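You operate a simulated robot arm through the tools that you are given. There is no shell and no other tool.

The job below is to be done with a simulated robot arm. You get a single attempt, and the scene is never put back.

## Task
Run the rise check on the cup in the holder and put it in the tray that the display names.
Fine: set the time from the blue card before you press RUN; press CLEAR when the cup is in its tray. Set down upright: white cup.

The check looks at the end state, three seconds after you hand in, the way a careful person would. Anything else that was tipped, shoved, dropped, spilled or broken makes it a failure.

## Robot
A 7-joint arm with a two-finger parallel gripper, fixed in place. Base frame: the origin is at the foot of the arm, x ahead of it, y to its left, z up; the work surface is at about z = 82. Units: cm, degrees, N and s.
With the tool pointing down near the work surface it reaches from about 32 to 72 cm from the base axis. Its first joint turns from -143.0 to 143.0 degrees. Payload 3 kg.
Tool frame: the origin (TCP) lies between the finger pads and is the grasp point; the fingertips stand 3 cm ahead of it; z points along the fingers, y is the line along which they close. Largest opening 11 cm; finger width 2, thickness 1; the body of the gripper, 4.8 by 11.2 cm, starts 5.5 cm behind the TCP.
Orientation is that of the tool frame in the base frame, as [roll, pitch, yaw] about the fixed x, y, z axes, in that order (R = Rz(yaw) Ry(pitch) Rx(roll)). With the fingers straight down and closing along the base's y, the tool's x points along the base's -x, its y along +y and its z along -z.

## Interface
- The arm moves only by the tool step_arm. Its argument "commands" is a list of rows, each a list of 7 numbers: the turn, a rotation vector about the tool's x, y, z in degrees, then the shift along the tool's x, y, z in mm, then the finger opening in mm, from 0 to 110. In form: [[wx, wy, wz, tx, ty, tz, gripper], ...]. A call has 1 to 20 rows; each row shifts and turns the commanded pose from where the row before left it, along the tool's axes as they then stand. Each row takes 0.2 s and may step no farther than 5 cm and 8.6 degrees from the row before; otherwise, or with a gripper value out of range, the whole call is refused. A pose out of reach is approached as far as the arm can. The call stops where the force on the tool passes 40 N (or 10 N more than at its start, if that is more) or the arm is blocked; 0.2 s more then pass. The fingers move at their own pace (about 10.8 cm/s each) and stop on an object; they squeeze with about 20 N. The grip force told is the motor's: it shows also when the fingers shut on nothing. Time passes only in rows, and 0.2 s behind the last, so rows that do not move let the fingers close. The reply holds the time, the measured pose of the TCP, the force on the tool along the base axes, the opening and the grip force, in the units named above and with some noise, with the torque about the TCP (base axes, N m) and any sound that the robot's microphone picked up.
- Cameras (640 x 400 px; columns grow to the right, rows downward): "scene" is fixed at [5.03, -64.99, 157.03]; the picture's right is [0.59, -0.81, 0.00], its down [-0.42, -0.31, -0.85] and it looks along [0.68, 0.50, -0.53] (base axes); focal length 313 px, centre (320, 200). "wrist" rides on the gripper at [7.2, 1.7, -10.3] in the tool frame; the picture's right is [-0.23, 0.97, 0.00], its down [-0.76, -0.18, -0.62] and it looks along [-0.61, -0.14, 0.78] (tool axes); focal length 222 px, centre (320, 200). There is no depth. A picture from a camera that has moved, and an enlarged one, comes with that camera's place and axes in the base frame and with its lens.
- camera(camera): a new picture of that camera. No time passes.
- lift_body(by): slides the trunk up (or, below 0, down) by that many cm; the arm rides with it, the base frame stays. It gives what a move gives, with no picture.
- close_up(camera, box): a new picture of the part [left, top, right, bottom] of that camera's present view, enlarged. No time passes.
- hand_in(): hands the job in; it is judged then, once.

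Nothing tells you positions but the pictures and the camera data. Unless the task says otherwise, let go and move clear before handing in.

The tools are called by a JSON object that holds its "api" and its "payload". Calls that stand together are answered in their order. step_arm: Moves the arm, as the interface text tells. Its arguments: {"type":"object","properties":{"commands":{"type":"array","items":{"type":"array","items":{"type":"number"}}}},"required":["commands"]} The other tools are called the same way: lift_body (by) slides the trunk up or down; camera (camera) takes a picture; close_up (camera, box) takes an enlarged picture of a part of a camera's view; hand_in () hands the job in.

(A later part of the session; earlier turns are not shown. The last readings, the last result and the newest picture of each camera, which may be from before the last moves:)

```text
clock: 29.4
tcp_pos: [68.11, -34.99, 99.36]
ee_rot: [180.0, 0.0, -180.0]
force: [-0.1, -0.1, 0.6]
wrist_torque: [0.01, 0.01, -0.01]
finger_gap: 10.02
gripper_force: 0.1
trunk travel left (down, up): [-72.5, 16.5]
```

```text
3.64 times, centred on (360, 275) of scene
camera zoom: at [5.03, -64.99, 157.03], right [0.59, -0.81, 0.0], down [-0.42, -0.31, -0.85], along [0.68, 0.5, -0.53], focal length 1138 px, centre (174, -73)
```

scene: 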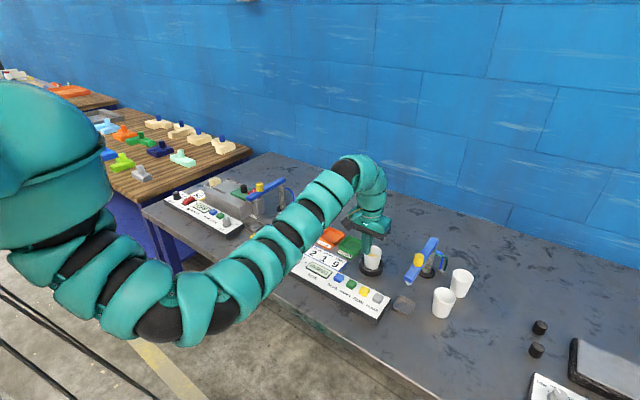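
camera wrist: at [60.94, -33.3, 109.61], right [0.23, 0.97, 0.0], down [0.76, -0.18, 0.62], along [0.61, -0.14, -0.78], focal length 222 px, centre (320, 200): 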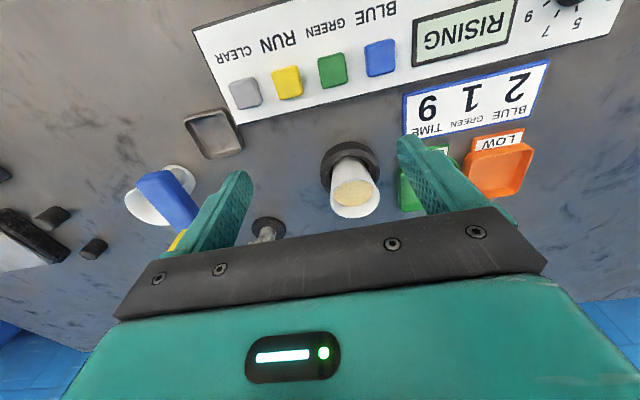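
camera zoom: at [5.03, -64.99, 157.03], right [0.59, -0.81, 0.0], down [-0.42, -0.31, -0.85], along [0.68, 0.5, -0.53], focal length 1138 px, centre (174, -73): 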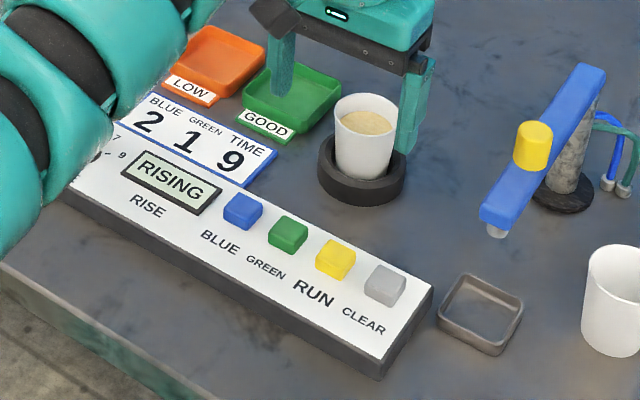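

The foam is close to the rim and the check is still running. I measure the cup centre at about (77.1, -33.1) and the rim at z ≈ 89.6. I'll wait more.

{"api": "step_arm", "payload": {"commands": [[0, 0, 0, 0, 0, 0, 100], [0, 0, 0, 0, 0, 0, 100], [0, 0, 0, 0, 0, 0, 100], [0, 0, 0, 0, 0, 0, 100], [0, 0, 0, 0, 0, 0, 100], [0, 0, 0, 0, 0, 0, 100], [0, 0, 0, 0, 0, 0, 100], [0, 0, 0, 0, 0, 0, 100], [0, 0, 0, 0, 0, 0, 100], [0, 0, 0, 0, 0, 0, 100], [0, 0, 0, 0, 0, 0, 100], [0, 0, 0, 0, 0, 0, 100], [0, 0, 0, 0, 0, 0, 100], [0, 0, 0, 0, 0, 0, 100], [0, 0, 0, 0, 0, 0, 100], [0, 0, 0, 0, 0, 0, 100], [0, 0, 0, 0, 0, 0, 100], [0, 0, 0, 0, 0, 0, 100], [0, 0, 0, 0, 0, 0, 100], [0, 0, 0, 0, 0, 0, 100]]}}

{"api": "close_up", "payload": {"camera": "wrist", "box": [290, 0, 570, 230]}}

{"api": "close_up", "payload": {"camera": "scene", "box": [290, 220, 430, 330]}}

```text
clock: 33.6
tcp_pos: [68.01, -34.92, 99.48]
ee_rot: [-180.0, -0.1, 180.0]
force: [-0.6, -0.1, -0.6]
wrist_torque: [0.01, -0.01, -0.01]
finger_gap: 10.0
gripper_force: 0.2
trunk travel left (down, up): [-72.5, 16.5]
```

```text
1.74 times, centred on (430, 115) of wrist
camera zoom: at [60.94, -33.3, 109.61], right [0.23, 0.97, 0.0], down [0.76, -0.18, 0.62], along [0.61, -0.14, -0.78], focal length 386 px, centre (129, 348)
```

zoom: 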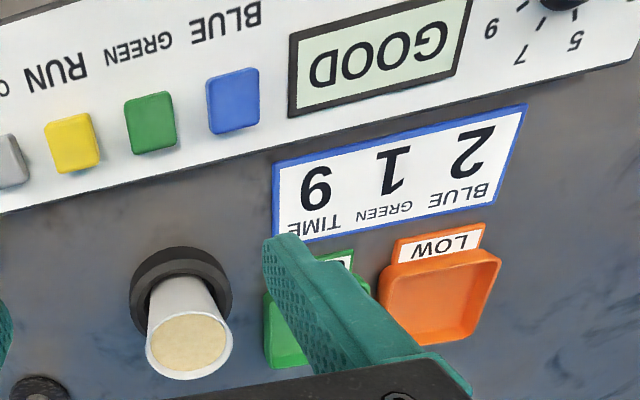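

```text
3.64 times, centred on (360, 275) of scene
camera zoom: at [5.03, -64.99, 157.03], right [0.59, -0.81, 0.0], down [-0.42, -0.31, -0.85], along [0.68, 0.5, -0.53], focal length 1138 px, centre (174, -73)
```

zoom: 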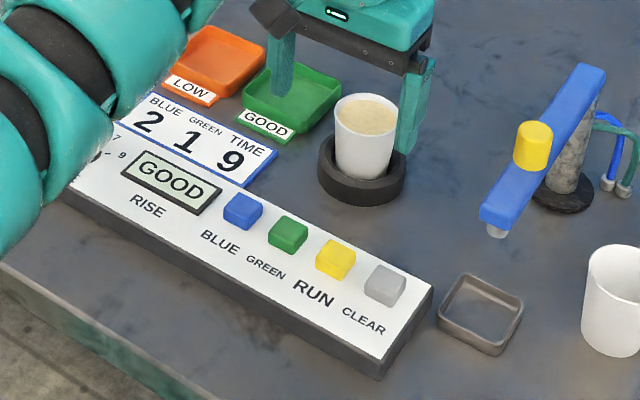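

The display says GOOD and the foam fills the cup, so it goes in the green GOOD tray. I'll move the open hand out above the cup, keeping the tips above the rim.

{"api": "step_arm", "payload": {"commands": [[0, 0, 0, -20, 5, 0, 100], [0, 0, 0, -25, 5, 0, 100], [0, 0, 0, -25, 5, 0, 100], [0, 0, 0, -20, 2, 0, 100], [0, 0, 0, 0, 0, 0, 100]]}}

{"api": "camera", "payload": {"camera": "wrist"}}

{"api": "camera", "payload": {"camera": "scene"}}

```text
clock: 34.8
tcp_pos: [76.88, -33.11, 99.4]
ee_rot: [179.9, -0.1, 180.0]
force: [0.0, 0.7, -0.4]
wrist_torque: [-0.01, 0.02, 0.02]
finger_gap: 10.01
gripper_force: 0.1
trunk travel left (down, up): [-72.5, 16.5]
```

```text
taken
camera wrist: at [69.73, -31.52, 109.68], right [0.23, 0.97, 0.0], down [0.76, -0.18, 0.62], along [0.61, -0.14, -0.78], focal length 222 px, centre (320, 200)
```

wrist: 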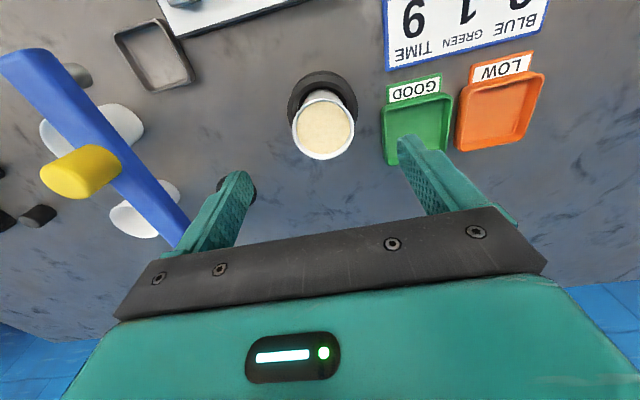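

```text
taken
```

scene: 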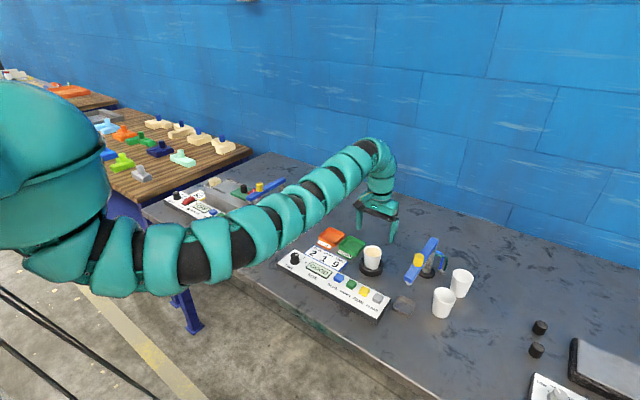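

{"api": "close_up", "payload": {"camera": "wrist", "box": [270, 60, 370, 170]}}

{"api": "close_up", "payload": {"camera": "wrist", "box": [360, 30, 560, 180]}}

{"api": "close_up", "payload": {"camera": "scene", "box": [310, 190, 450, 300]}}

```text
3.64 times, centred on (320, 115) of wrist
camera zoom: at [69.73, -31.52, 109.68], right [0.23, 0.97, 0.0], down [0.76, -0.18, 0.62], along [0.61, -0.14, -0.78], focal length 808 px, centre (320, 509)
```

zoom: 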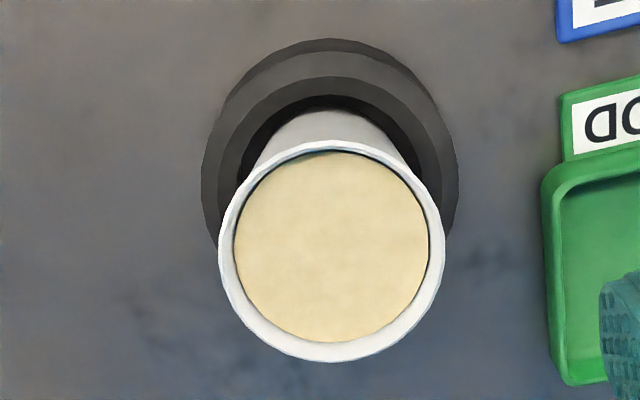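

```text
2.67 times, centred on (460, 105) of wrist
camera zoom: at [69.73, -31.52, 109.68], right [0.23, 0.97, 0.0], down [0.76, -0.18, 0.62], along [0.61, -0.14, -0.78], focal length 592 px, centre (-53, 453)
```

zoom: 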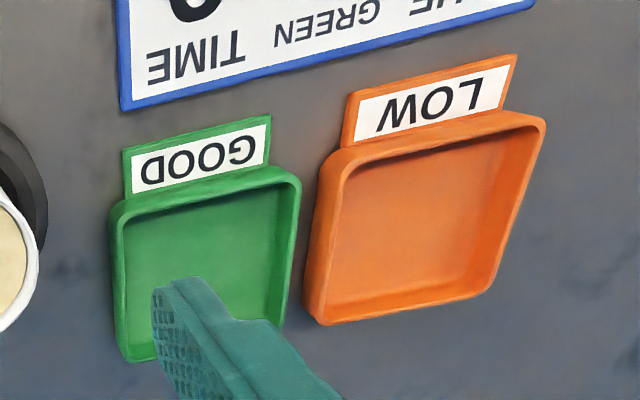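

```text
3.64 times, centred on (380, 245) of scene
camera zoom: at [5.03, -64.99, 157.03], right [0.59, -0.81, 0.0], down [-0.42, -0.31, -0.85], along [0.68, 0.5, -0.53], focal length 1138 px, centre (102, 36)
```

zoom: 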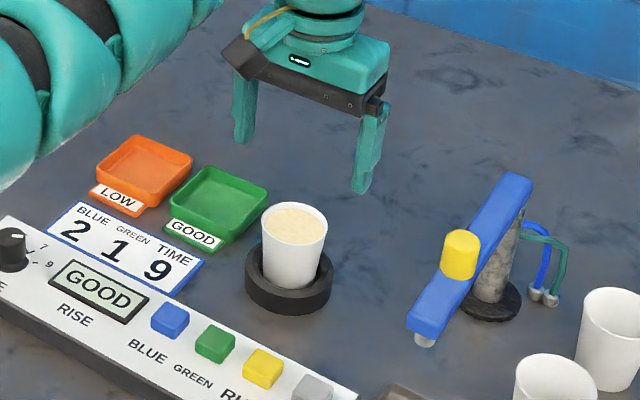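

The cup is centred at about (77.2, -33.0), and the GOOD tray at about (82.4, -22.75). I'll make a small alignment fix, then lower the trunk to bring the open fingers straight down around the cup.

{"api": "step_arm", "payload": {"commands": [[0, 0, 0, -3, 1, 0, 88], [0, 0, 0, 0, 0, 0, 88]]}}

{"api": "lift_body", "payload": {"by": -5}}

{"api": "camera", "payload": {"camera": "wrist"}}

{"api": "camera", "payload": {"camera": "scene"}}

```text
clock: 35.4
tcp_pos: [77.19, -33.02, 99.51]
ee_rot: [-179.9, 0.0, 180.0]
force: [0.2, -0.4, 0.5]
wrist_torque: [-0.03, 0.0, 0.0]
finger_gap: 8.79
gripper_force: 0.0
trunk travel left (down, up): [-72.5, 16.5]
```

```text
clock: 36.3
tcp_pos: [77.05, -33.08, 94.48]
ee_rot: [-179.9, 0.0, 180.0]
force: [0.5, 0.4, 0.3]
wrist_torque: [0.03, 0.01, -0.01]
finger_gap: 8.77
gripper_force: 0.1
trunk travel left (down, up): [-67.5, 21.5]
```

```text
taken
camera wrist: at [69.97, -31.46, 104.71], right [0.23, 0.97, 0.0], down [0.76, -0.18, 0.62], along [0.61, -0.14, -0.78], focal length 222 px, centre (320, 200)
```

wrist: 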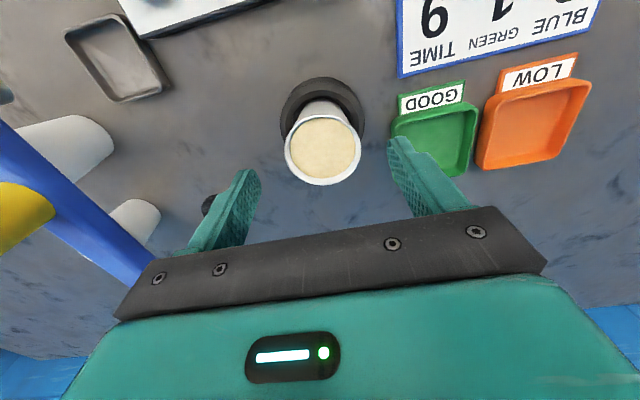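

```text
taken
```

scene: 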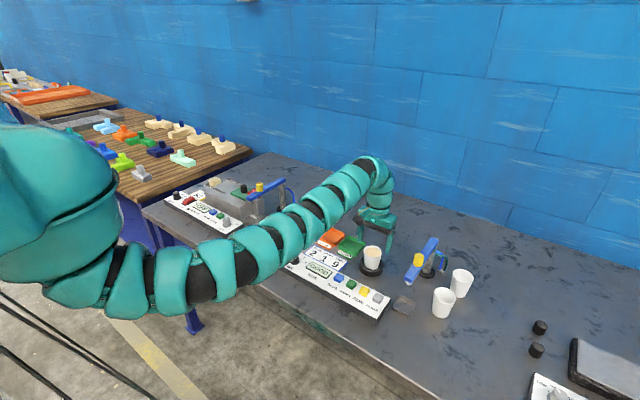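

The cup is well centred between the fingers. I'll lower 6 cm more so the tips sit around the cup, above the holder ring.

{"api": "lift_body", "payload": {"by": -6}}

{"api": "camera", "payload": {"camera": "wrist"}}

{"api": "close_up", "payload": {"camera": "scene", "box": [310, 190, 450, 300]}}

```text
clock: 37.3
tcp_pos: [77.04, -33.07, 88.5]
ee_rot: [180.0, 0.0, 179.9]
force: [-0.2, -0.4, -0.3]
wrist_torque: [0.03, 0.0, 0.02]
finger_gap: 8.8
gripper_force: 0.1
trunk travel left (down, up): [-61.5, 27.5]
```

```text
taken
camera wrist: at [69.97, -31.45, 98.72], right [0.23, 0.97, 0.0], down [0.76, -0.18, 0.62], along [0.61, -0.14, -0.78], focal length 222 px, centre (320, 200)
```

wrist: 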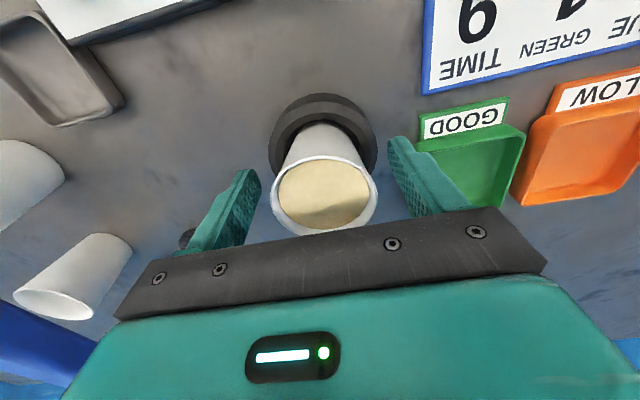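

```text
3.64 times, centred on (380, 245) of scene
camera zoom: at [5.03, -64.99, 157.03], right [0.59, -0.81, 0.0], down [-0.42, -0.31, -0.85], along [0.68, 0.5, -0.53], focal length 1138 px, centre (102, 36)
```

zoom: 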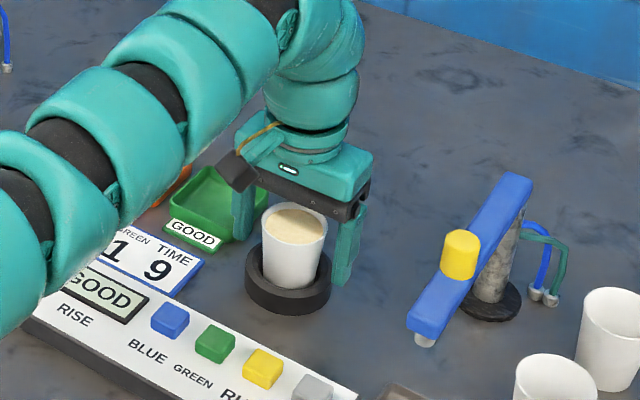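

The fingers are either side of the cup. I'll close them gently.

{"api": "step_arm", "payload": {"commands": [[0, 0, 0, 0, 0, 0, 75], [0, 0, 0, 0, 0, 0, 66], [0, 0, 0, 0, 0, 0, 62], [0, 0, 0, 0, 0, 0, 58], [0, 0, 0, 0, 0, 0, 54], [0, 0, 0, 0, 0, 0, 50], [0, 0, 0, 0, 0, 0, 50]]}}

{"api": "camera", "payload": {"camera": "wrist"}}

```text
clock: 38.9
tcp_pos: [77.23, -33.14, 88.52]
ee_rot: [180.0, -0.1, -179.9]
force: [0.3, -0.5, -0.3]
wrist_torque: [0.01, -0.01, 0.01]
finger_gap: 5.77
gripper_force: 19.7
trunk travel left (down, up): [-61.5, 27.5]
```

```text
taken
camera wrist: at [69.98, -31.46, 98.69], right [0.23, 0.97, 0.0], down [0.76, -0.18, 0.62], along [0.61, -0.14, -0.78], focal length 222 px, centre (320, 200)
```

wrist: 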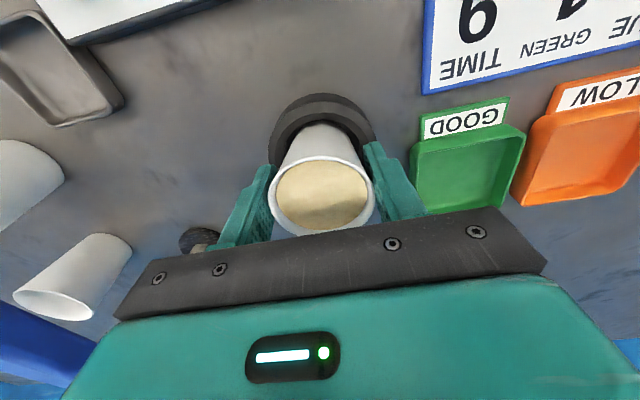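

I have the cup at a 5.77 cm gap. I'll raise the trunk a little and check the cup hangs straight.

{"api": "lift_body", "payload": {"by": 3}}

{"api": "close_up", "payload": {"camera": "scene", "box": [310, 190, 450, 300]}}

{"api": "camera", "payload": {"camera": "wrist"}}

```text
clock: 39.7
tcp_pos: [77.16, -33.21, 91.43]
ee_rot: [180.0, 0.0, -180.0]
force: [-0.8, 0.7, -0.8]
wrist_torque: [0.0, -0.02, -0.01]
finger_gap: 5.75
gripper_force: 20.4
trunk travel left (down, up): [-64.5, 24.5]
```

```text
3.64 times, centred on (380, 245) of scene
camera zoom: at [5.03, -64.99, 157.03], right [0.59, -0.81, 0.0], down [-0.42, -0.31, -0.85], along [0.68, 0.5, -0.53], focal length 1138 px, centre (102, 36)
```

zoom: 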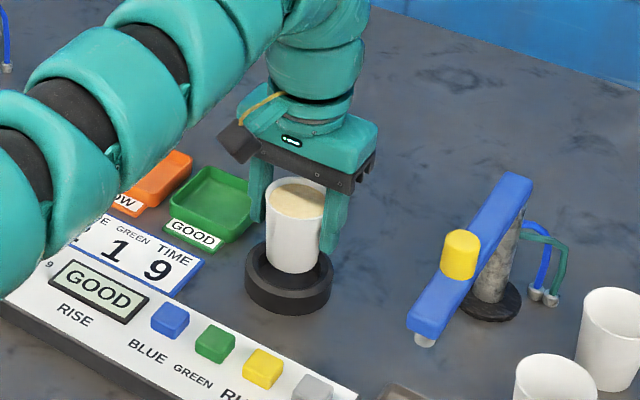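

```text
taken
camera wrist: at [70.0, -31.48, 101.67], right [0.23, 0.97, 0.0], down [0.76, -0.18, 0.62], along [0.61, -0.14, -0.78], focal length 222 px, centre (320, 200)
```

wrist: 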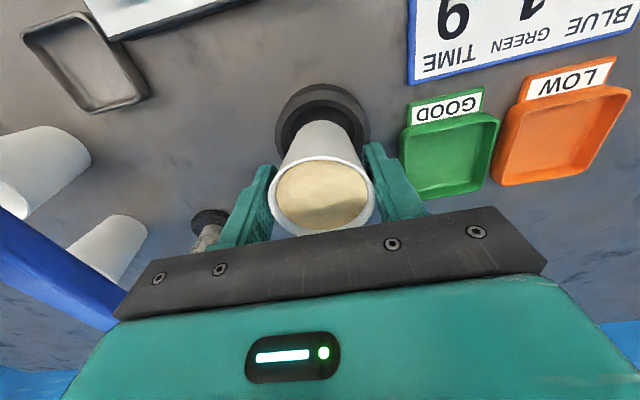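

The cup came out cleanly and is upright. I'll lift another 5 cm and carry it slowly to above the GOOD tray.

{"api": "lift_body", "payload": {"by": 5}}

{"api": "step_arm", "payload": {"commands": [[0, 0, 0, -5, 8, 0, 50], [0, 0, 0, -7, 14, 0, 50], [0, 0, 0, -8, 16, 0, 50], [0, 0, 0, -8, 16, 0, 50], [0, 0, 0, -8, 16, 0, 50], [0, 0, 0, -8, 16, 0, 50], [0, 0, 0, -5, 11, 0, 50], [0, 0, 0, -3, 8, 0, 50], [0, 0, 0, 0, 0, 0, 50], [0, 0, 0, 0, 0, 0, 50]]}}

{"api": "camera", "payload": {"camera": "wrist"}}

{"api": "camera", "payload": {"camera": "scene"}}

```text
clock: 40.6
tcp_pos: [77.23, -33.2, 96.34]
ee_rot: [180.0, -0.1, 180.0]
force: [-0.1, -0.6, -1.1]
wrist_torque: [0.0, 0.02, -0.01]
finger_gap: 5.77
gripper_force: 20.2
trunk travel left (down, up): [-69.5, 19.5]
```

```text
clock: 42.8
tcp_pos: [80.35, -24.09, 96.59]
ee_rot: [180.0, -0.1, 180.0]
force: [0.6, 0.1, -0.1]
wrist_torque: [0.01, -0.02, 0.0]
finger_gap: 5.77
gripper_force: 19.6
out of reach, approached as far as the arm can: row 5, 6, 7
trunk travel left (down, up): [-69.5, 19.5]
```

```text
taken
camera wrist: at [73.21, -22.39, 106.83], right [0.23, 0.97, 0.0], down [0.76, -0.18, 0.62], along [0.61, -0.14, -0.78], focal length 222 px, centre (320, 200)
```

wrist: 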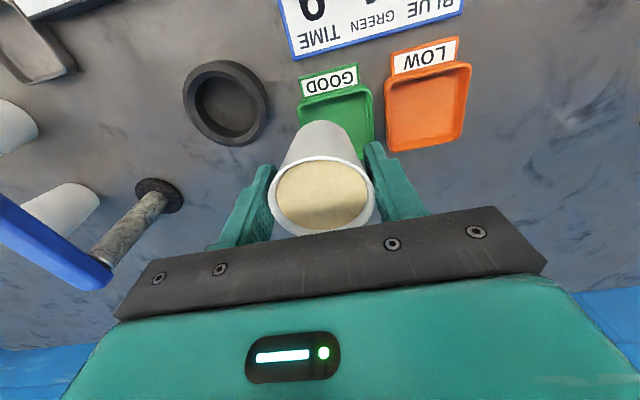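

```text
taken
```

scene: 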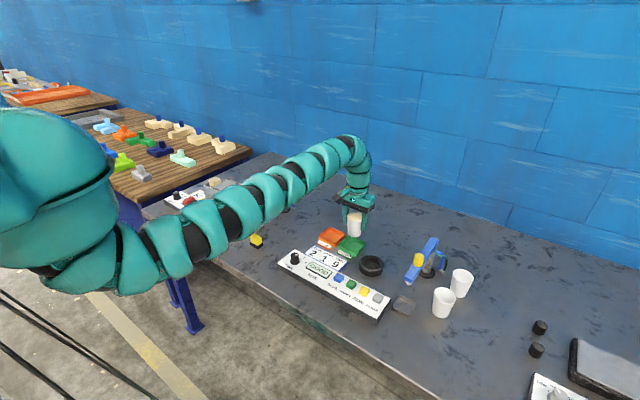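

The arm is at full stretch about 2 cm short of the tray centre. I'll raise the hand relative to the shoulder to gain reach, then continue outward.

{"api": "step_arm", "payload": {"commands": [[0, 0, 0, 0, 0, -15, 50], [0, 0, 0, 0, 0, -20, 50], [0, 0, 0, 0, 0, -20, 50], [0, 0, 0, 0, 0, 0, 50]]}}

{"api": "step_arm", "payload": {"commands": [[0, 0, 0, -5, 4, 0, 50], [0, 0, 0, -8, 5, 0, 50], [0, 0, 0, -7, 4, 0, 50], [0, 0, 0, 0, 0, 0, 50], [0, 0, 0, 0, 0, 0, 50]]}}

{"api": "camera", "payload": {"camera": "wrist"}}

```text
clock: 43.8
tcp_pos: [80.46, -24.19, 102.01]
ee_rot: [-180.0, -0.1, 180.0]
force: [-0.7, 0.3, -0.1]
wrist_torque: [-0.01, -0.03, 0.01]
finger_gap: 5.73
gripper_force: 20.3
trunk travel left (down, up): [-69.5, 19.5]
```

```text
clock: 45.0
tcp_pos: [80.43, -24.11, 102.06]
ee_rot: [-180.0, -0.1, -179.9]
force: [-0.2, -0.6, -0.1]
wrist_torque: [0.02, 0.01, 0.03]
finger_gap: 5.74
gripper_force: 20.6
out of reach, approached as far as the arm can: row 1, 2, 3
trunk travel left (down, up): [-69.5, 19.5]
```

```text
taken
camera wrist: at [73.32, -22.51, 112.17], right [0.23, 0.97, 0.0], down [0.76, -0.18, 0.62], along [0.61, -0.14, -0.78], focal length 222 px, centre (320, 200)
```

wrist: 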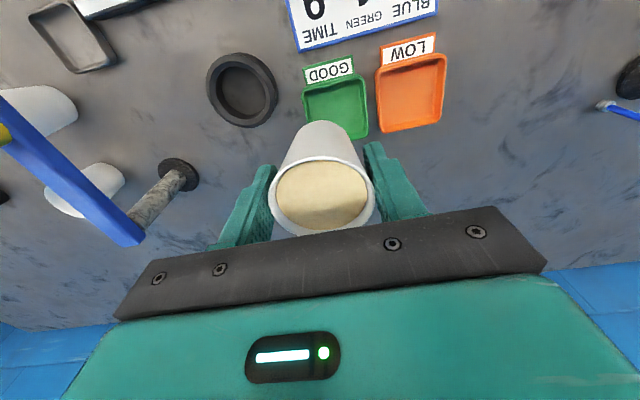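

I'm still at the reach boundary. I'll go back down a little, where more reach was available, and try smaller steps.

{"api": "step_arm", "payload": {"commands": [[0, 0, 0, 0, 3, 10, 50], [0, 0, 0, 0, 3, 15, 50], [0, 0, 0, 0, 3, 15, 50], [0, 0, 0, 0, 3, 10, 50], [0, 0, 0, 0, 2, 0, 50], [0, 0, 0, -3, 0, 0, 50], [0, 0, 0, -3, 0, 0, 50], [0, 0, 0, -3, 0, 0, 50], [0, 0, 0, -3, 0, 0, 50], [0, 0, 0, 0, 0, 0, 50]]}}

```text
clock: 47.2
tcp_pos: [80.6, -22.77, 97.04]
ee_rot: [-180.0, -0.2, -180.0]
force: [0.5, 0.2, -0.1]
wrist_torque: [0.0, -0.06, 0.0]
finger_gap: 5.74
gripper_force: 20.4
out of reach, approached as far as the arm can: row 7, 9
trunk travel left (down, up): [-69.5, 19.5]
```

I can still reach slightly farther only at other hand yaws, so the hand's yaw may be limiting the reach. I'll turn the hand about 16° while holding the cup and try outward again in small steps.

{"api": "step_arm", "payload": {"commands": [[0, 0, -4, 0, 0, 0, 50], [0, 0, -4, 0, 0, 0, 50], [0, 0, -4, 0, 0, 0, 50], [0, 0, -4, 0, 0, 0, 50], [0, 0, 0, -3, 0, 0, 50], [0, 0, 0, -3, 0, 0, 50], [0, 0, 0, -3, 0, 0, 50], [0, 0, 0, -3, 0, 0, 50], [0, 0, 0, -3, 0, 0, 50], [0, 0, 0, 0, 0, 0, 50]]}}

{"api": "camera", "payload": {"camera": "scene"}}

```text
clock: 49.4
tcp_pos: [80.48, -22.49, 96.96]
ee_rot: [-180.0, -0.1, -164.1]
force: [0.0, -0.6, -1.1]
wrist_torque: [-0.01, 0.0, 0.01]
finger_gap: 5.78
gripper_force: 20.1
out of reach, approached as far as the arm can: row 5, 6, 8
trunk travel left (down, up): [-69.5, 19.5]
```

```text
taken
```

scene: 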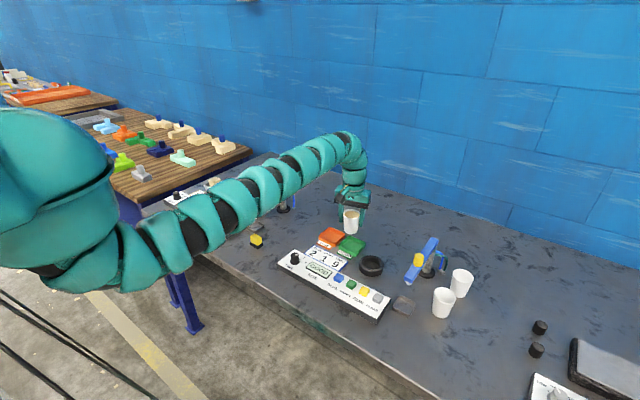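

The boundary stays near x ≈ 80.5, so it's a stretch limit. A few degrees of outward tilt about the finger axis gives the last 2 cm, and the cup will settle flat when set down. I'll line the hand up with the arm's direction, then tilt about 6°.

{"api": "step_arm", "payload": {"commands": [[0, 0, 4, 0, 0, 0, 50], [0, 0, 4, 0, 0, 0, 50], [0, 0, 4, 0, 0, 0, 50], [0, 0, 4, 0, 0, 0, 50], [0, 0, 4, 0, 0, 0, 50], [0, 0, 4, 0, 0, 0, 50], [0, 0, 4, 0, 0, 0, 50], [0, 0, 3.6, 0, 0, 0, 50], [0, -2, 0, 0, 0, 0, 50], [0, -2, 0, 0, 0, 0, 50], [0, -2, 0, 0, 0, 0, 50], [0, 0, 0, 0, 0, 0, 50]]}}

{"api": "camera", "payload": {"camera": "wrist"}}

```text
clock: 52.0
tcp_pos: [80.06, -22.51, 97.09]
ee_rot: [-180.0, 5.8, 164.5]
force: [0.0, 0.0, -0.3]
wrist_torque: [0.0, -0.02, -0.01]
finger_gap: 5.76
gripper_force: 20.4
out of reach, approached as far as the arm can: row 1
trunk travel left (down, up): [-69.5, 19.5]
```

```text
taken
camera wrist: at [72.78, -18.65, 106.43], right [0.48, 0.88, 0.02], down [0.62, -0.36, 0.7], along [0.62, -0.32, -0.72], focal length 222 px, centre (320, 200)
```

wrist: 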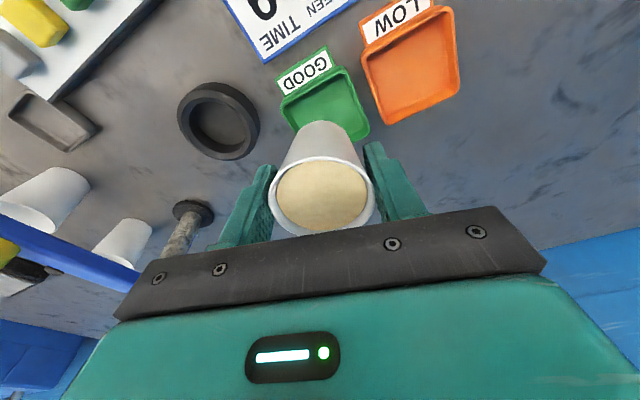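

{"api": "step_arm", "payload": {"commands": [[0, 0, 0, -3.8, 0.7, 0.4, 50], [0, 0, 0, -3.8, 0.7, 0.4, 50], [0, 0, 0, -3.8, 0.7, 0.4, 50], [0, 0, 0, -3.8, 0.7, 0.4, 50], [0, 0, 0, -3.8, 0.7, 0.4, 50], [0, 0, 0, -3.8, 0.7, 0.4, 50], [0, 0, 0, 0, 0, 0, 50]]}}

{"api": "camera", "payload": {"camera": "wrist"}}

{"api": "camera", "payload": {"camera": "scene"}}

```text
clock: 53.6
tcp_pos: [82.48, -22.61, 97.15]
ee_rot: [-180.0, 5.9, 164.3]
force: [0.4, -0.1, -0.1]
wrist_torque: [0.05, 0.03, -0.02]
finger_gap: 5.75
gripper_force: 20.4
trunk travel left (down, up): [-69.5, 19.5]
```

```text
taken
camera wrist: at [75.04, -18.86, 106.49], right [0.48, 0.88, 0.02], down [0.62, -0.36, 0.7], along [0.62, -0.32, -0.72], focal length 222 px, centre (320, 200)
```

wrist: 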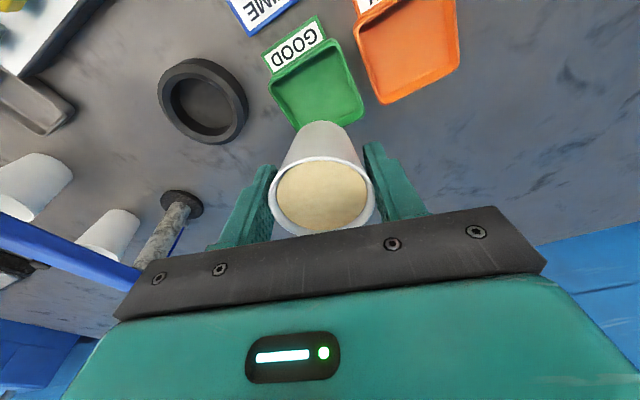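

```text
taken
```

scene: 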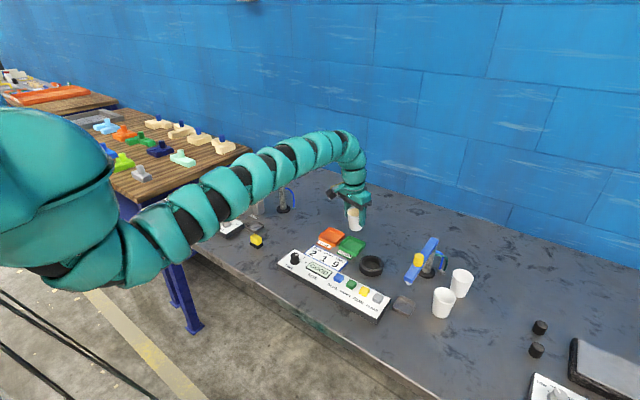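

The hand is now at (82.5, -22.6), over the tray. The tilt swings the cup bottom about 0.6 cm outward, so I'll back in 5 mm and ease the tilt slightly before lowering.

{"api": "step_arm", "payload": {"commands": [[0, 0, 0, 4.5, 0, -0.5, 50], [0, 1, 0, 0, 0, 0, 50], [0, 1, 0, 0, 0, 0, 50], [0, 0, 0, 0, 0, 0, 50]]}}

{"api": "lift_body", "payload": {"by": -5}}

{"api": "camera", "payload": {"camera": "wrist"}}

{"api": "close_up", "payload": {"camera": "scene", "box": [290, 180, 410, 280]}}

```text
clock: 54.6
tcp_pos: [82.08, -22.65, 97.18]
ee_rot: [-179.9, 4.0, 164.3]
force: [-0.4, 0.4, -0.2]
wrist_torque: [-0.03, -0.02, -0.01]
finger_gap: 5.75
gripper_force: 20.0
trunk travel left (down, up): [-69.5, 19.5]
```

```text
clock: 55.5
tcp_pos: [81.93, -22.52, 92.07]
ee_rot: [180.0, 3.9, 164.5]
force: [0.8, -0.3, -0.3]
wrist_torque: [-0.01, -0.01, -0.01]
finger_gap: 5.76
gripper_force: 20.4
trunk travel left (down, up): [-64.5, 24.5]
```

```text
taken
camera wrist: at [74.91, -18.89, 101.81], right [0.48, 0.88, 0.02], down [0.64, -0.36, 0.67], along [0.6, -0.31, -0.74], focal length 222 px, centre (320, 200)
```

wrist: 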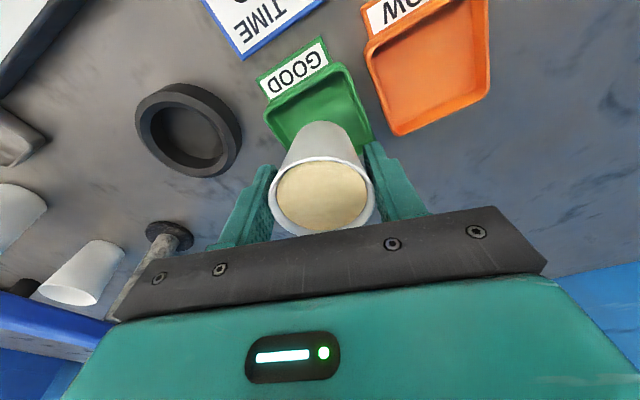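

```text
4.00 times, centred on (350, 230) of scene
camera zoom: at [5.03, -64.99, 157.03], right [0.59, -0.81, 0.0], down [-0.42, -0.31, -0.85], along [0.68, 0.5, -0.53], focal length 1252 px, centre (200, 80)
```

zoom: 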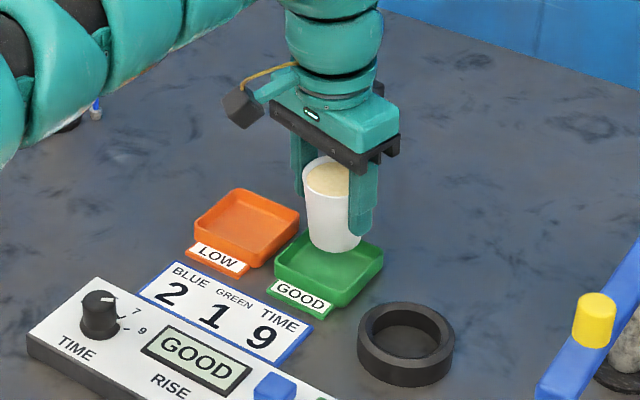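

The tilt is down to 4°. I'll try to remove more of it at this position.

{"api": "step_arm", "payload": {"commands": [[0, 1, 0, 0, 0, 0, 50], [0, 1, 0, 0, 0, 0, 50], [0, 1, 0, 0, 0, 0, 50], [0, 0, 0, 0, 0, 0, 50]]}}

{"api": "close_up", "payload": {"camera": "wrist", "box": [220, 20, 420, 180]}}

```text
clock: 56.5
tcp_pos: [81.29, -22.53, 92.14]
ee_rot: [-180.0, 1.9, 164.5]
force: [0.3, -0.7, -1.0]
wrist_torque: [0.07, 0.0, 0.04]
finger_gap: 5.78
gripper_force: 20.2
out of reach, approached as far as the arm can: row 2
trunk travel left (down, up): [-64.5, 24.5]
```

```text
2.50 times, centred on (320, 100) of wrist
camera zoom: at [74.6, -18.9, 102.07], right [0.48, 0.88, 0.01], down [0.67, -0.37, 0.65], along [0.57, -0.31, -0.76], focal length 555 px, centre (320, 450)
```

zoom: 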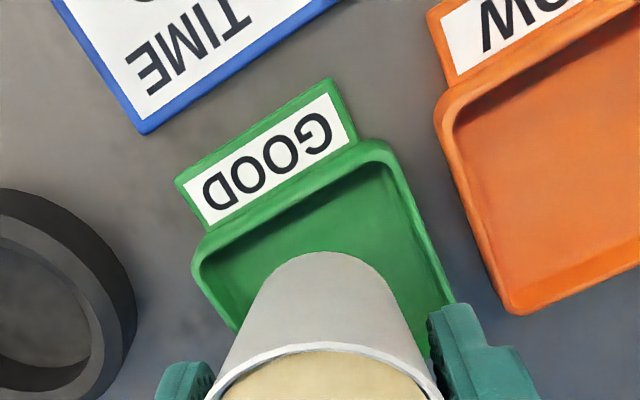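

That cost some reach, so I'll return to about 4° of tilt and move back over the tray centre.

{"api": "step_arm", "payload": {"commands": [[0, -1, 0, 0, 0, 0, 50], [0, -1, 0, 0, 0, 0, 50], [0, 0, 0, -3, 0.5, 0.2, 50], [0, 0, 0, -3, 0.5, 0.2, 50], [0, 0, 0, -2, 0.5, 0.2, 50], [0, 0, 0, 0, 0, 0, 50]]}}

{"api": "close_up", "payload": {"camera": "wrist", "box": [220, 20, 420, 180]}}

```text
clock: 57.9
tcp_pos: [81.73, -22.58, 92.13]
ee_rot: [180.0, 2.9, 164.4]
force: [0.2, -0.2, -0.7]
wrist_torque: [-0.01, -0.01, -0.01]
finger_gap: 5.78
gripper_force: 20.1
out of reach, approached as far as the arm can: row 4
trunk travel left (down, up): [-64.5, 24.5]
```

```text
2.50 times, centred on (320, 100) of wrist
camera zoom: at [74.85, -18.89, 101.9], right [0.48, 0.88, 0.01], down [0.65, -0.37, 0.66], along [0.58, -0.31, -0.75], focal length 555 px, centre (320, 450)
```

zoom: 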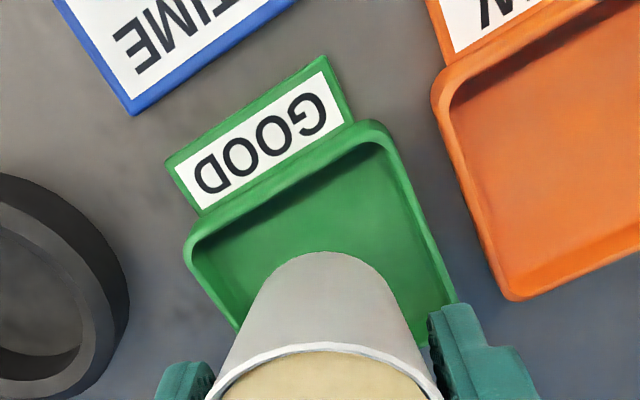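

{"api": "step_arm", "payload": {"commands": [[0, -1, 0, 0, 0, 0, 50], [0, -0.5, 0, 0, 0, 0, 50], [0, 0, 0, -2, 0.5, 0.2, 50], [0, 0, 0, -2, 0.5, 0.2, 50], [0, 0, 0, 0, 0, 0, 50]]}}

{"api": "close_up", "payload": {"camera": "wrist", "box": [220, 20, 420, 180]}}

{"api": "close_up", "payload": {"camera": "scene", "box": [320, 200, 390, 260]}}

```text
clock: 59.1
tcp_pos: [82.27, -22.63, 92.13]
ee_rot: [179.9, 4.4, 164.4]
force: [-0.6, -0.2, 0.4]
wrist_torque: [0.02, -0.02, 0.0]
finger_gap: 5.76
gripper_force: 19.9
trunk travel left (down, up): [-64.5, 24.5]
```

```text
2.50 times, centred on (320, 100) of wrist
camera zoom: at [75.08, -18.87, 101.71], right [0.48, 0.88, 0.02], down [0.64, -0.36, 0.68], along [0.6, -0.32, -0.73], focal length 555 px, centre (320, 450)
```

zoom: 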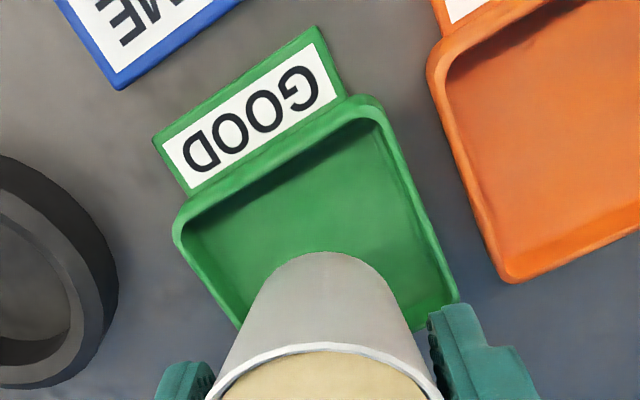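

```text
6.67 times, centred on (355, 230) of scene
camera zoom: at [5.03, -64.99, 157.03], right [0.59, -0.81, 0.0], down [-0.42, -0.31, -0.85], along [0.68, 0.5, -0.53], focal length 2087 px, centre (87, 0)
```

zoom: 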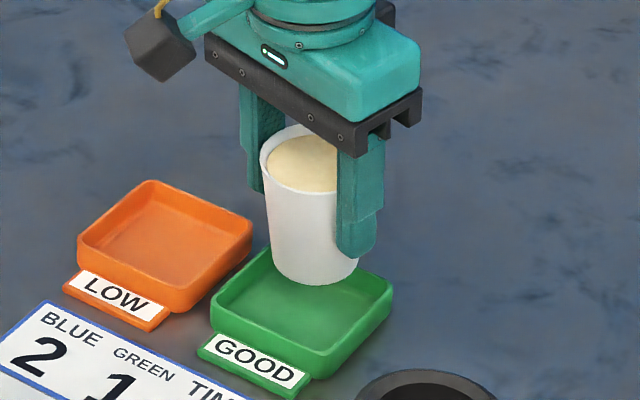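

The tray centre works out at about (82.3, -22.4). The tilted cup bottom would land about 0.4 cm beyond it, so I'll correct inward and to the left before going down.

{"api": "step_arm", "payload": {"commands": [[0, 0, 0, 2.2, 1.1, -0.2, 50], [0, 0, 0, 2.2, 1.1, -0.2, 50], [0, 0.7, 0, 0, 0, 0, 50], [0, 0, 0, 0, 0, 0, 50]]}}

{"api": "lift_body", "payload": {"by": -2}}

{"api": "close_up", "payload": {"camera": "wrist", "box": [220, 20, 420, 180]}}

{"api": "close_up", "payload": {"camera": "scene", "box": [320, 200, 390, 260]}}

```text
clock: 60.1
tcp_pos: [81.99, -22.31, 92.14]
ee_rot: [-179.9, 3.8, 164.4]
force: [0.5, 0.3, 0.5]
wrist_torque: [-0.01, 0.0, 0.02]
finger_gap: 5.78
gripper_force: 20.1
trunk travel left (down, up): [-64.5, 24.5]
```

```text
clock: 60.8
tcp_pos: [81.92, -22.16, 90.08]
ee_rot: [180.0, 3.9, 164.4]
force: [-1.0, 0.5, -0.5]
wrist_torque: [0.01, 0.02, -0.01]
finger_gap: 5.76
gripper_force: 20.5
trunk travel left (down, up): [-62.5, 26.5]
```

```text
2.50 times, centred on (320, 100) of wrist
camera zoom: at [74.83, -18.53, 99.84], right [0.48, 0.88, 0.01], down [0.64, -0.36, 0.67], along [0.59, -0.31, -0.74], focal length 555 px, centre (320, 450)
```

zoom: 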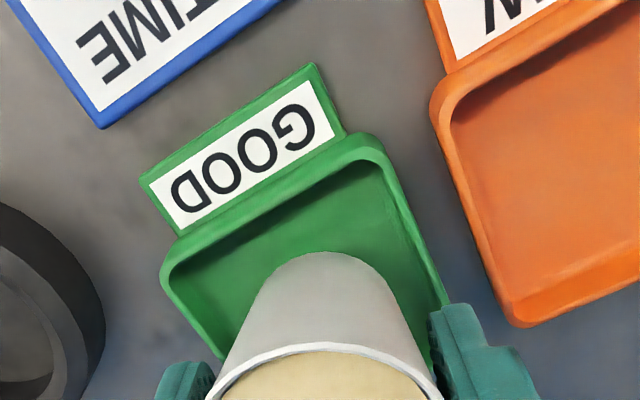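

```text
6.67 times, centred on (355, 230) of scene
camera zoom: at [5.03, -64.99, 157.03], right [0.59, -0.81, 0.0], down [-0.42, -0.31, -0.85], along [0.68, 0.5, -0.53], focal length 2087 px, centre (87, 0)
```

zoom: 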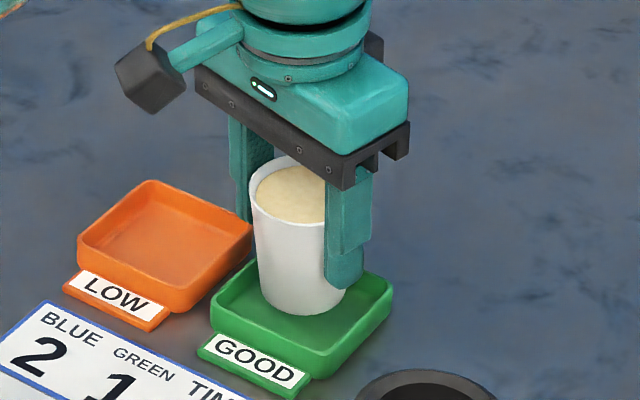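

The cup is inside the tray outline and well centred. I'll lower it in small steps and watch the force.

{"api": "lift_body", "payload": {"by": -0.8}}

{"api": "lift_body", "payload": {"by": -0.3}}

{"api": "lift_body", "payload": {"by": -0.2}}

```text
clock: 61.3
tcp_pos: [81.9, -22.26, 89.29]
ee_rot: [-179.9, 3.6, 164.4]
force: [-0.3, 0.5, -0.3]
wrist_torque: [0.0, 0.01, 0.03]
finger_gap: 5.78
gripper_force: 20.2
trunk travel left (down, up): [-61.7, 27.3]
```

```text
clock: 61.9
tcp_pos: [82.0, -22.25, 89.07]
ee_rot: [-179.9, 3.7, 164.4]
force: [0.7, 0.2, -0.1]
wrist_torque: [-0.02, -0.02, -0.02]
finger_gap: 5.75
gripper_force: 19.8
trunk travel left (down, up): [-61.4, 27.6]
```

```text
clock: 62.4
tcp_pos: [81.87, -22.16, 88.86]
ee_rot: [-180.0, 3.6, 164.4]
force: [0.6, 1.2, -0.3]
wrist_torque: [0.0, 0.04, 0.0]
finger_gap: 5.74
gripper_force: 20.2
trunk travel left (down, up): [-61.2, 27.8]
```

{"api": "lift_body", "payload": {"by": -0.2}}

{"api": "lift_body", "payload": {"by": -0.2}}

{"api": "close_up", "payload": {"camera": "scene", "box": [330, 210, 380, 260]}}

```text
clock: 62.9
tcp_pos: [81.89, -22.21, 88.57]
ee_rot: [180.0, 3.7, 164.4]
force: [-0.1, 0.9, -1.0]
wrist_torque: [0.02, 0.02, 0.0]
finger_gap: 5.77
gripper_force: 19.8
trunk travel left (down, up): [-61.0, 28.0]
```

```text
clock: 63.4
tcp_pos: [82.0, -22.31, 88.55]
ee_rot: [-179.9, 4.0, 164.4]
force: [1.0, -0.3, 8.3]
wrist_torque: [-0.04, 0.1, -0.02]
finger_gap: 5.75
gripper_force: 19.8
trunk travel left (down, up): [-60.8, 28.2]
```

```text
8.00 times, centred on (355, 235) of scene
camera zoom: at [5.03, -64.99, 157.03], right [0.59, -0.81, 0.0], down [-0.42, -0.31, -0.85], along [0.68, 0.5, -0.53], focal length 2504 px, centre (40, -80)
```

zoom: 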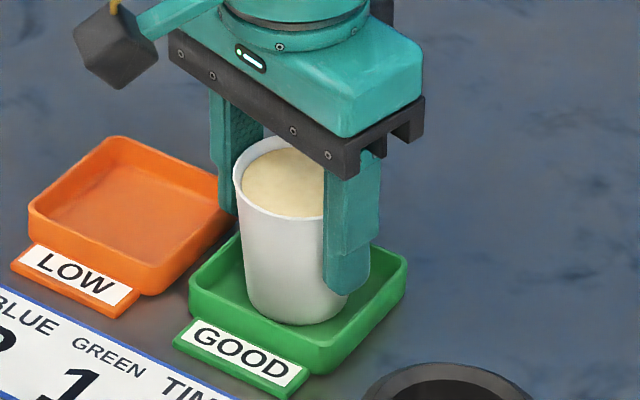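

The cup has touched the tray floor (8 N upward at z 88.55). I'll open the fingers gradually to let it settle flat.

{"api": "step_arm", "payload": {"commands": [[0, 0, 0, 0, 0, 0, 59], [0, 0, 0, 0, 0, 0, 61], [0, 0, 0, 0, 0, 0, 64], [0, 0, 0, 0, 0, 0, 68], [0, 0, 0, 0, 0, 0, 74], [0, 0, 0, 0, 0, 0, 76], [0, 0, 0, 0, 0, 0, 76]]}}

{"api": "close_up", "payload": {"camera": "scene", "box": [330, 210, 380, 260]}}

{"api": "camera", "payload": {"camera": "wrist"}}

```text
clock: 65.0
tcp_pos: [81.96, -22.32, 88.36]
ee_rot: [180.0, 3.7, 164.3]
force: [-0.3, 0.8, 0.1]
wrist_torque: [-0.01, -0.03, 0.01]
finger_gap: 7.6
gripper_force: 0.0
trunk travel left (down, up): [-60.8, 28.2]
```

```text
8.00 times, centred on (355, 235) of scene
camera zoom: at [5.03, -64.99, 157.03], right [0.59, -0.81, 0.0], down [-0.42, -0.31, -0.85], along [0.68, 0.5, -0.53], focal length 2504 px, centre (40, -80)
```

zoom: 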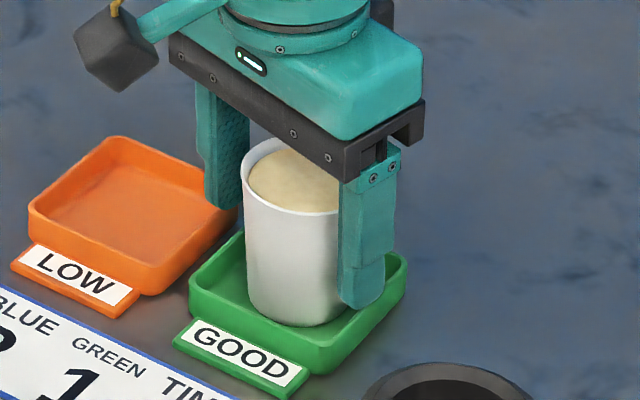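

```text
taken
camera wrist: at [74.84, -18.54, 98.11], right [0.48, 0.88, 0.01], down [0.65, -0.36, 0.67], along [0.59, -0.31, -0.74], focal length 222 px, centre (320, 200)
```

wrist: 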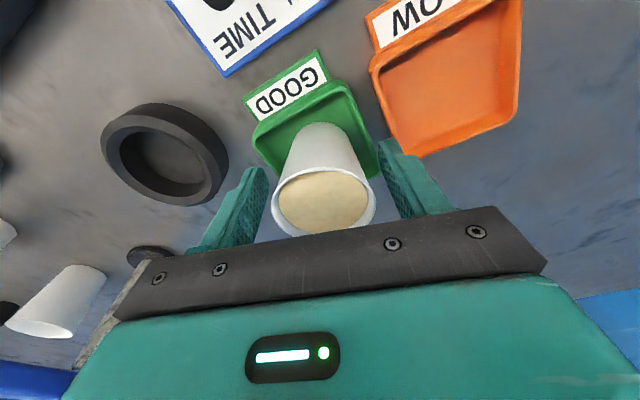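

The cup stands upright in the tray and the fingers are clear on both sides. I'll raise the trunk straight up to leave it.

{"api": "lift_body", "payload": {"by": 10}}

{"api": "close_up", "payload": {"camera": "scene", "box": [290, 190, 430, 300]}}

{"api": "camera", "payload": {"camera": "wrist"}}

```text
clock: 66.3
tcp_pos: [81.92, -22.31, 98.38]
ee_rot: [-180.0, 3.7, 164.3]
force: [0.8, 0.4, -0.4]
wrist_torque: [-0.03, 0.01, -0.01]
finger_gap: 7.61
gripper_force: 0.0
trunk travel left (down, up): [-70.8, 18.2]
```

```text
3.64 times, centred on (360, 245) of scene
camera zoom: at [5.03, -64.99, 157.03], right [0.59, -0.81, 0.0], down [-0.42, -0.31, -0.85], along [0.68, 0.5, -0.53], focal length 1138 px, centre (174, 36)
```

zoom: 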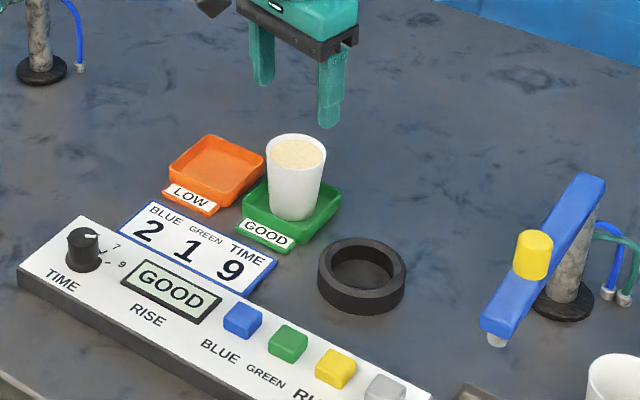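

```text
taken
camera wrist: at [74.86, -18.55, 108.1], right [0.48, 0.88, 0.01], down [0.65, -0.36, 0.67], along [0.59, -0.31, -0.74], focal length 222 px, centre (320, 200)
```

wrist: 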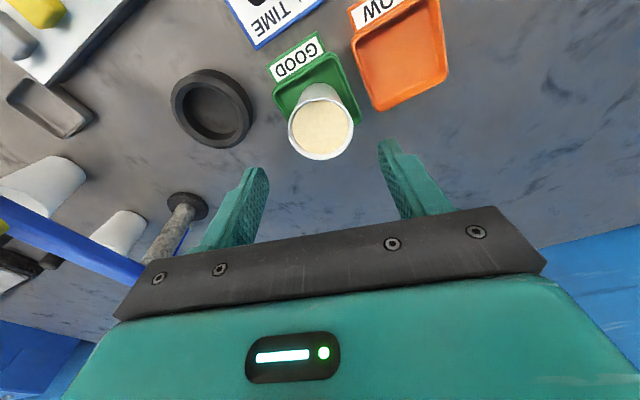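

The cup is in the GOOD tray and clear of the hand. Next I'll back off inward, remove the tilt and close the fingers. Then I'll turn the hand so its body stays clear of the spout arm when I press CLEAR.

{"api": "step_arm", "payload": {"commands": [[0, 0, 0, 20, 0, -2, 76], [0, 0, 0, 20, 0, -2, 76], [0, 0, 0, 20, 0, -2, 40], [0, 1.9, 0, 0, 0, 0, 0], [0, 1.9, 0, 0, 0, 0, 0], [0, 0, 8, 0, 0, 0, 0], [0, 0, 8, 0, 0, 0, 0], [0, 0, 8, 0, 0, 0, 0], [0, 0, 8, 0, 0, 0, 0], [0, 0, 8, 0, 0, 0, 0], [0, 0, 8, 0, 0, 0, 0], [0, 0, 8, 0, 0, 0, 0], [0, 0, 0, 0, 0, 0, 0]]}}

{"api": "close_up", "payload": {"camera": "scene", "box": [290, 190, 430, 300]}}

```text
clock: 69.2
tcp_pos: [76.13, -20.55, 98.62]
ee_rot: [-180.0, 0.0, 108.3]
force: [-0.4, -0.5, 0.6]
wrist_torque: [-0.02, 0.0, -0.01]
finger_gap: 0.01
gripper_force: 20.9
trunk travel left (down, up): [-70.8, 18.2]
```

```text
3.64 times, centred on (360, 245) of scene
camera zoom: at [5.03, -64.99, 157.03], right [0.59, -0.81, 0.0], down [-0.42, -0.31, -0.85], along [0.68, 0.5, -0.53], focal length 1138 px, centre (174, 36)
```

zoom: 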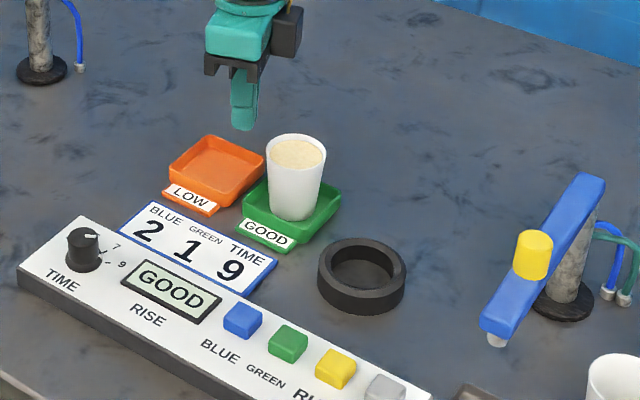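

The hand is at yaw 108°, closed and upright. I'll move over to CLEAR, staying high.

{"api": "step_arm", "payload": {"commands": [[0, 0, 0, -20.9, -21.8, 0, 0], [0, 0, 0, -20.9, -21.8, 0, 0], [0, 0, 0, -20.9, -21.8, 0, 0], [0, 0, 0, -20.9, -21.8, 0, 0], [0, 0, 0, -20.9, -21.8, 0, 0], [0, 0, 0, -20.9, -21.8, 0, 0], [0, 0, 0, -20.9, -21.8, 0, 0], [0, 0, 0, -20.9, -21.8, 0, 0], [0, 0, 0, 0, 0, 0, 0]]}}

{"api": "camera", "payload": {"camera": "wrist"}}

{"api": "close_up", "payload": {"camera": "scene", "box": [310, 190, 470, 320]}}

```text
clock: 71.2
tcp_pos: [65.9, -42.48, 98.43]
ee_rot: [-179.7, 0.0, 108.4]
force: [0.5, -0.6, 0.5]
wrist_torque: [-0.02, -0.03, 0.03]
finger_gap: 0.0
gripper_force: 20.1
out of reach, approached as far as the arm can: row 6, 7, 8
trunk travel left (down, up): [-70.8, 18.2]
```

```text
taken
camera wrist: at [65.38, -35.15, 108.64], right [1.0, 0.09, 0.0], down [0.07, -0.78, 0.62], along [0.05, -0.62, -0.78], focal length 222 px, centre (320, 200)
```

wrist: 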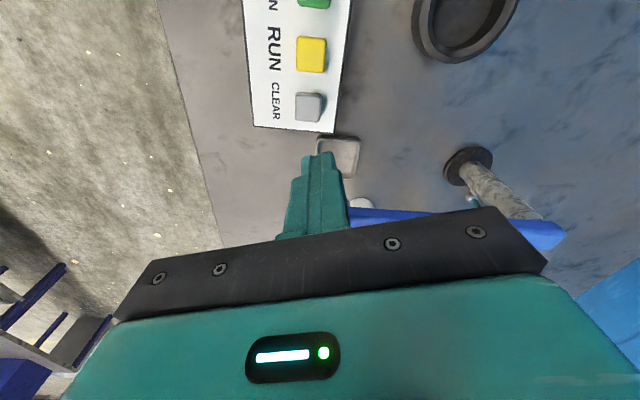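

```text
3.08 times, centred on (390, 255) of scene
camera zoom: at [5.03, -64.99, 157.03], right [0.59, -0.81, 0.0], down [-0.42, -0.31, -0.85], along [0.68, 0.5, -0.53], focal length 963 px, centre (105, 31)
```

zoom: 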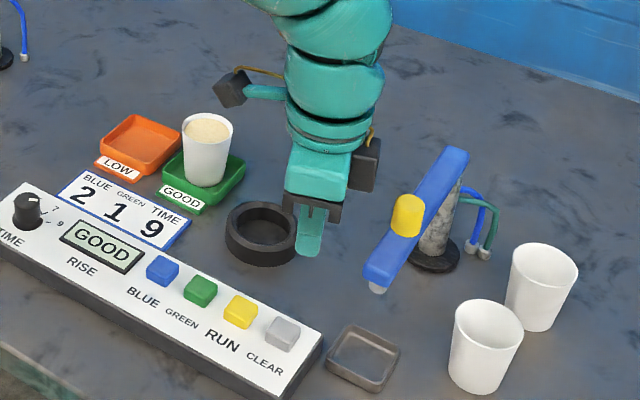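

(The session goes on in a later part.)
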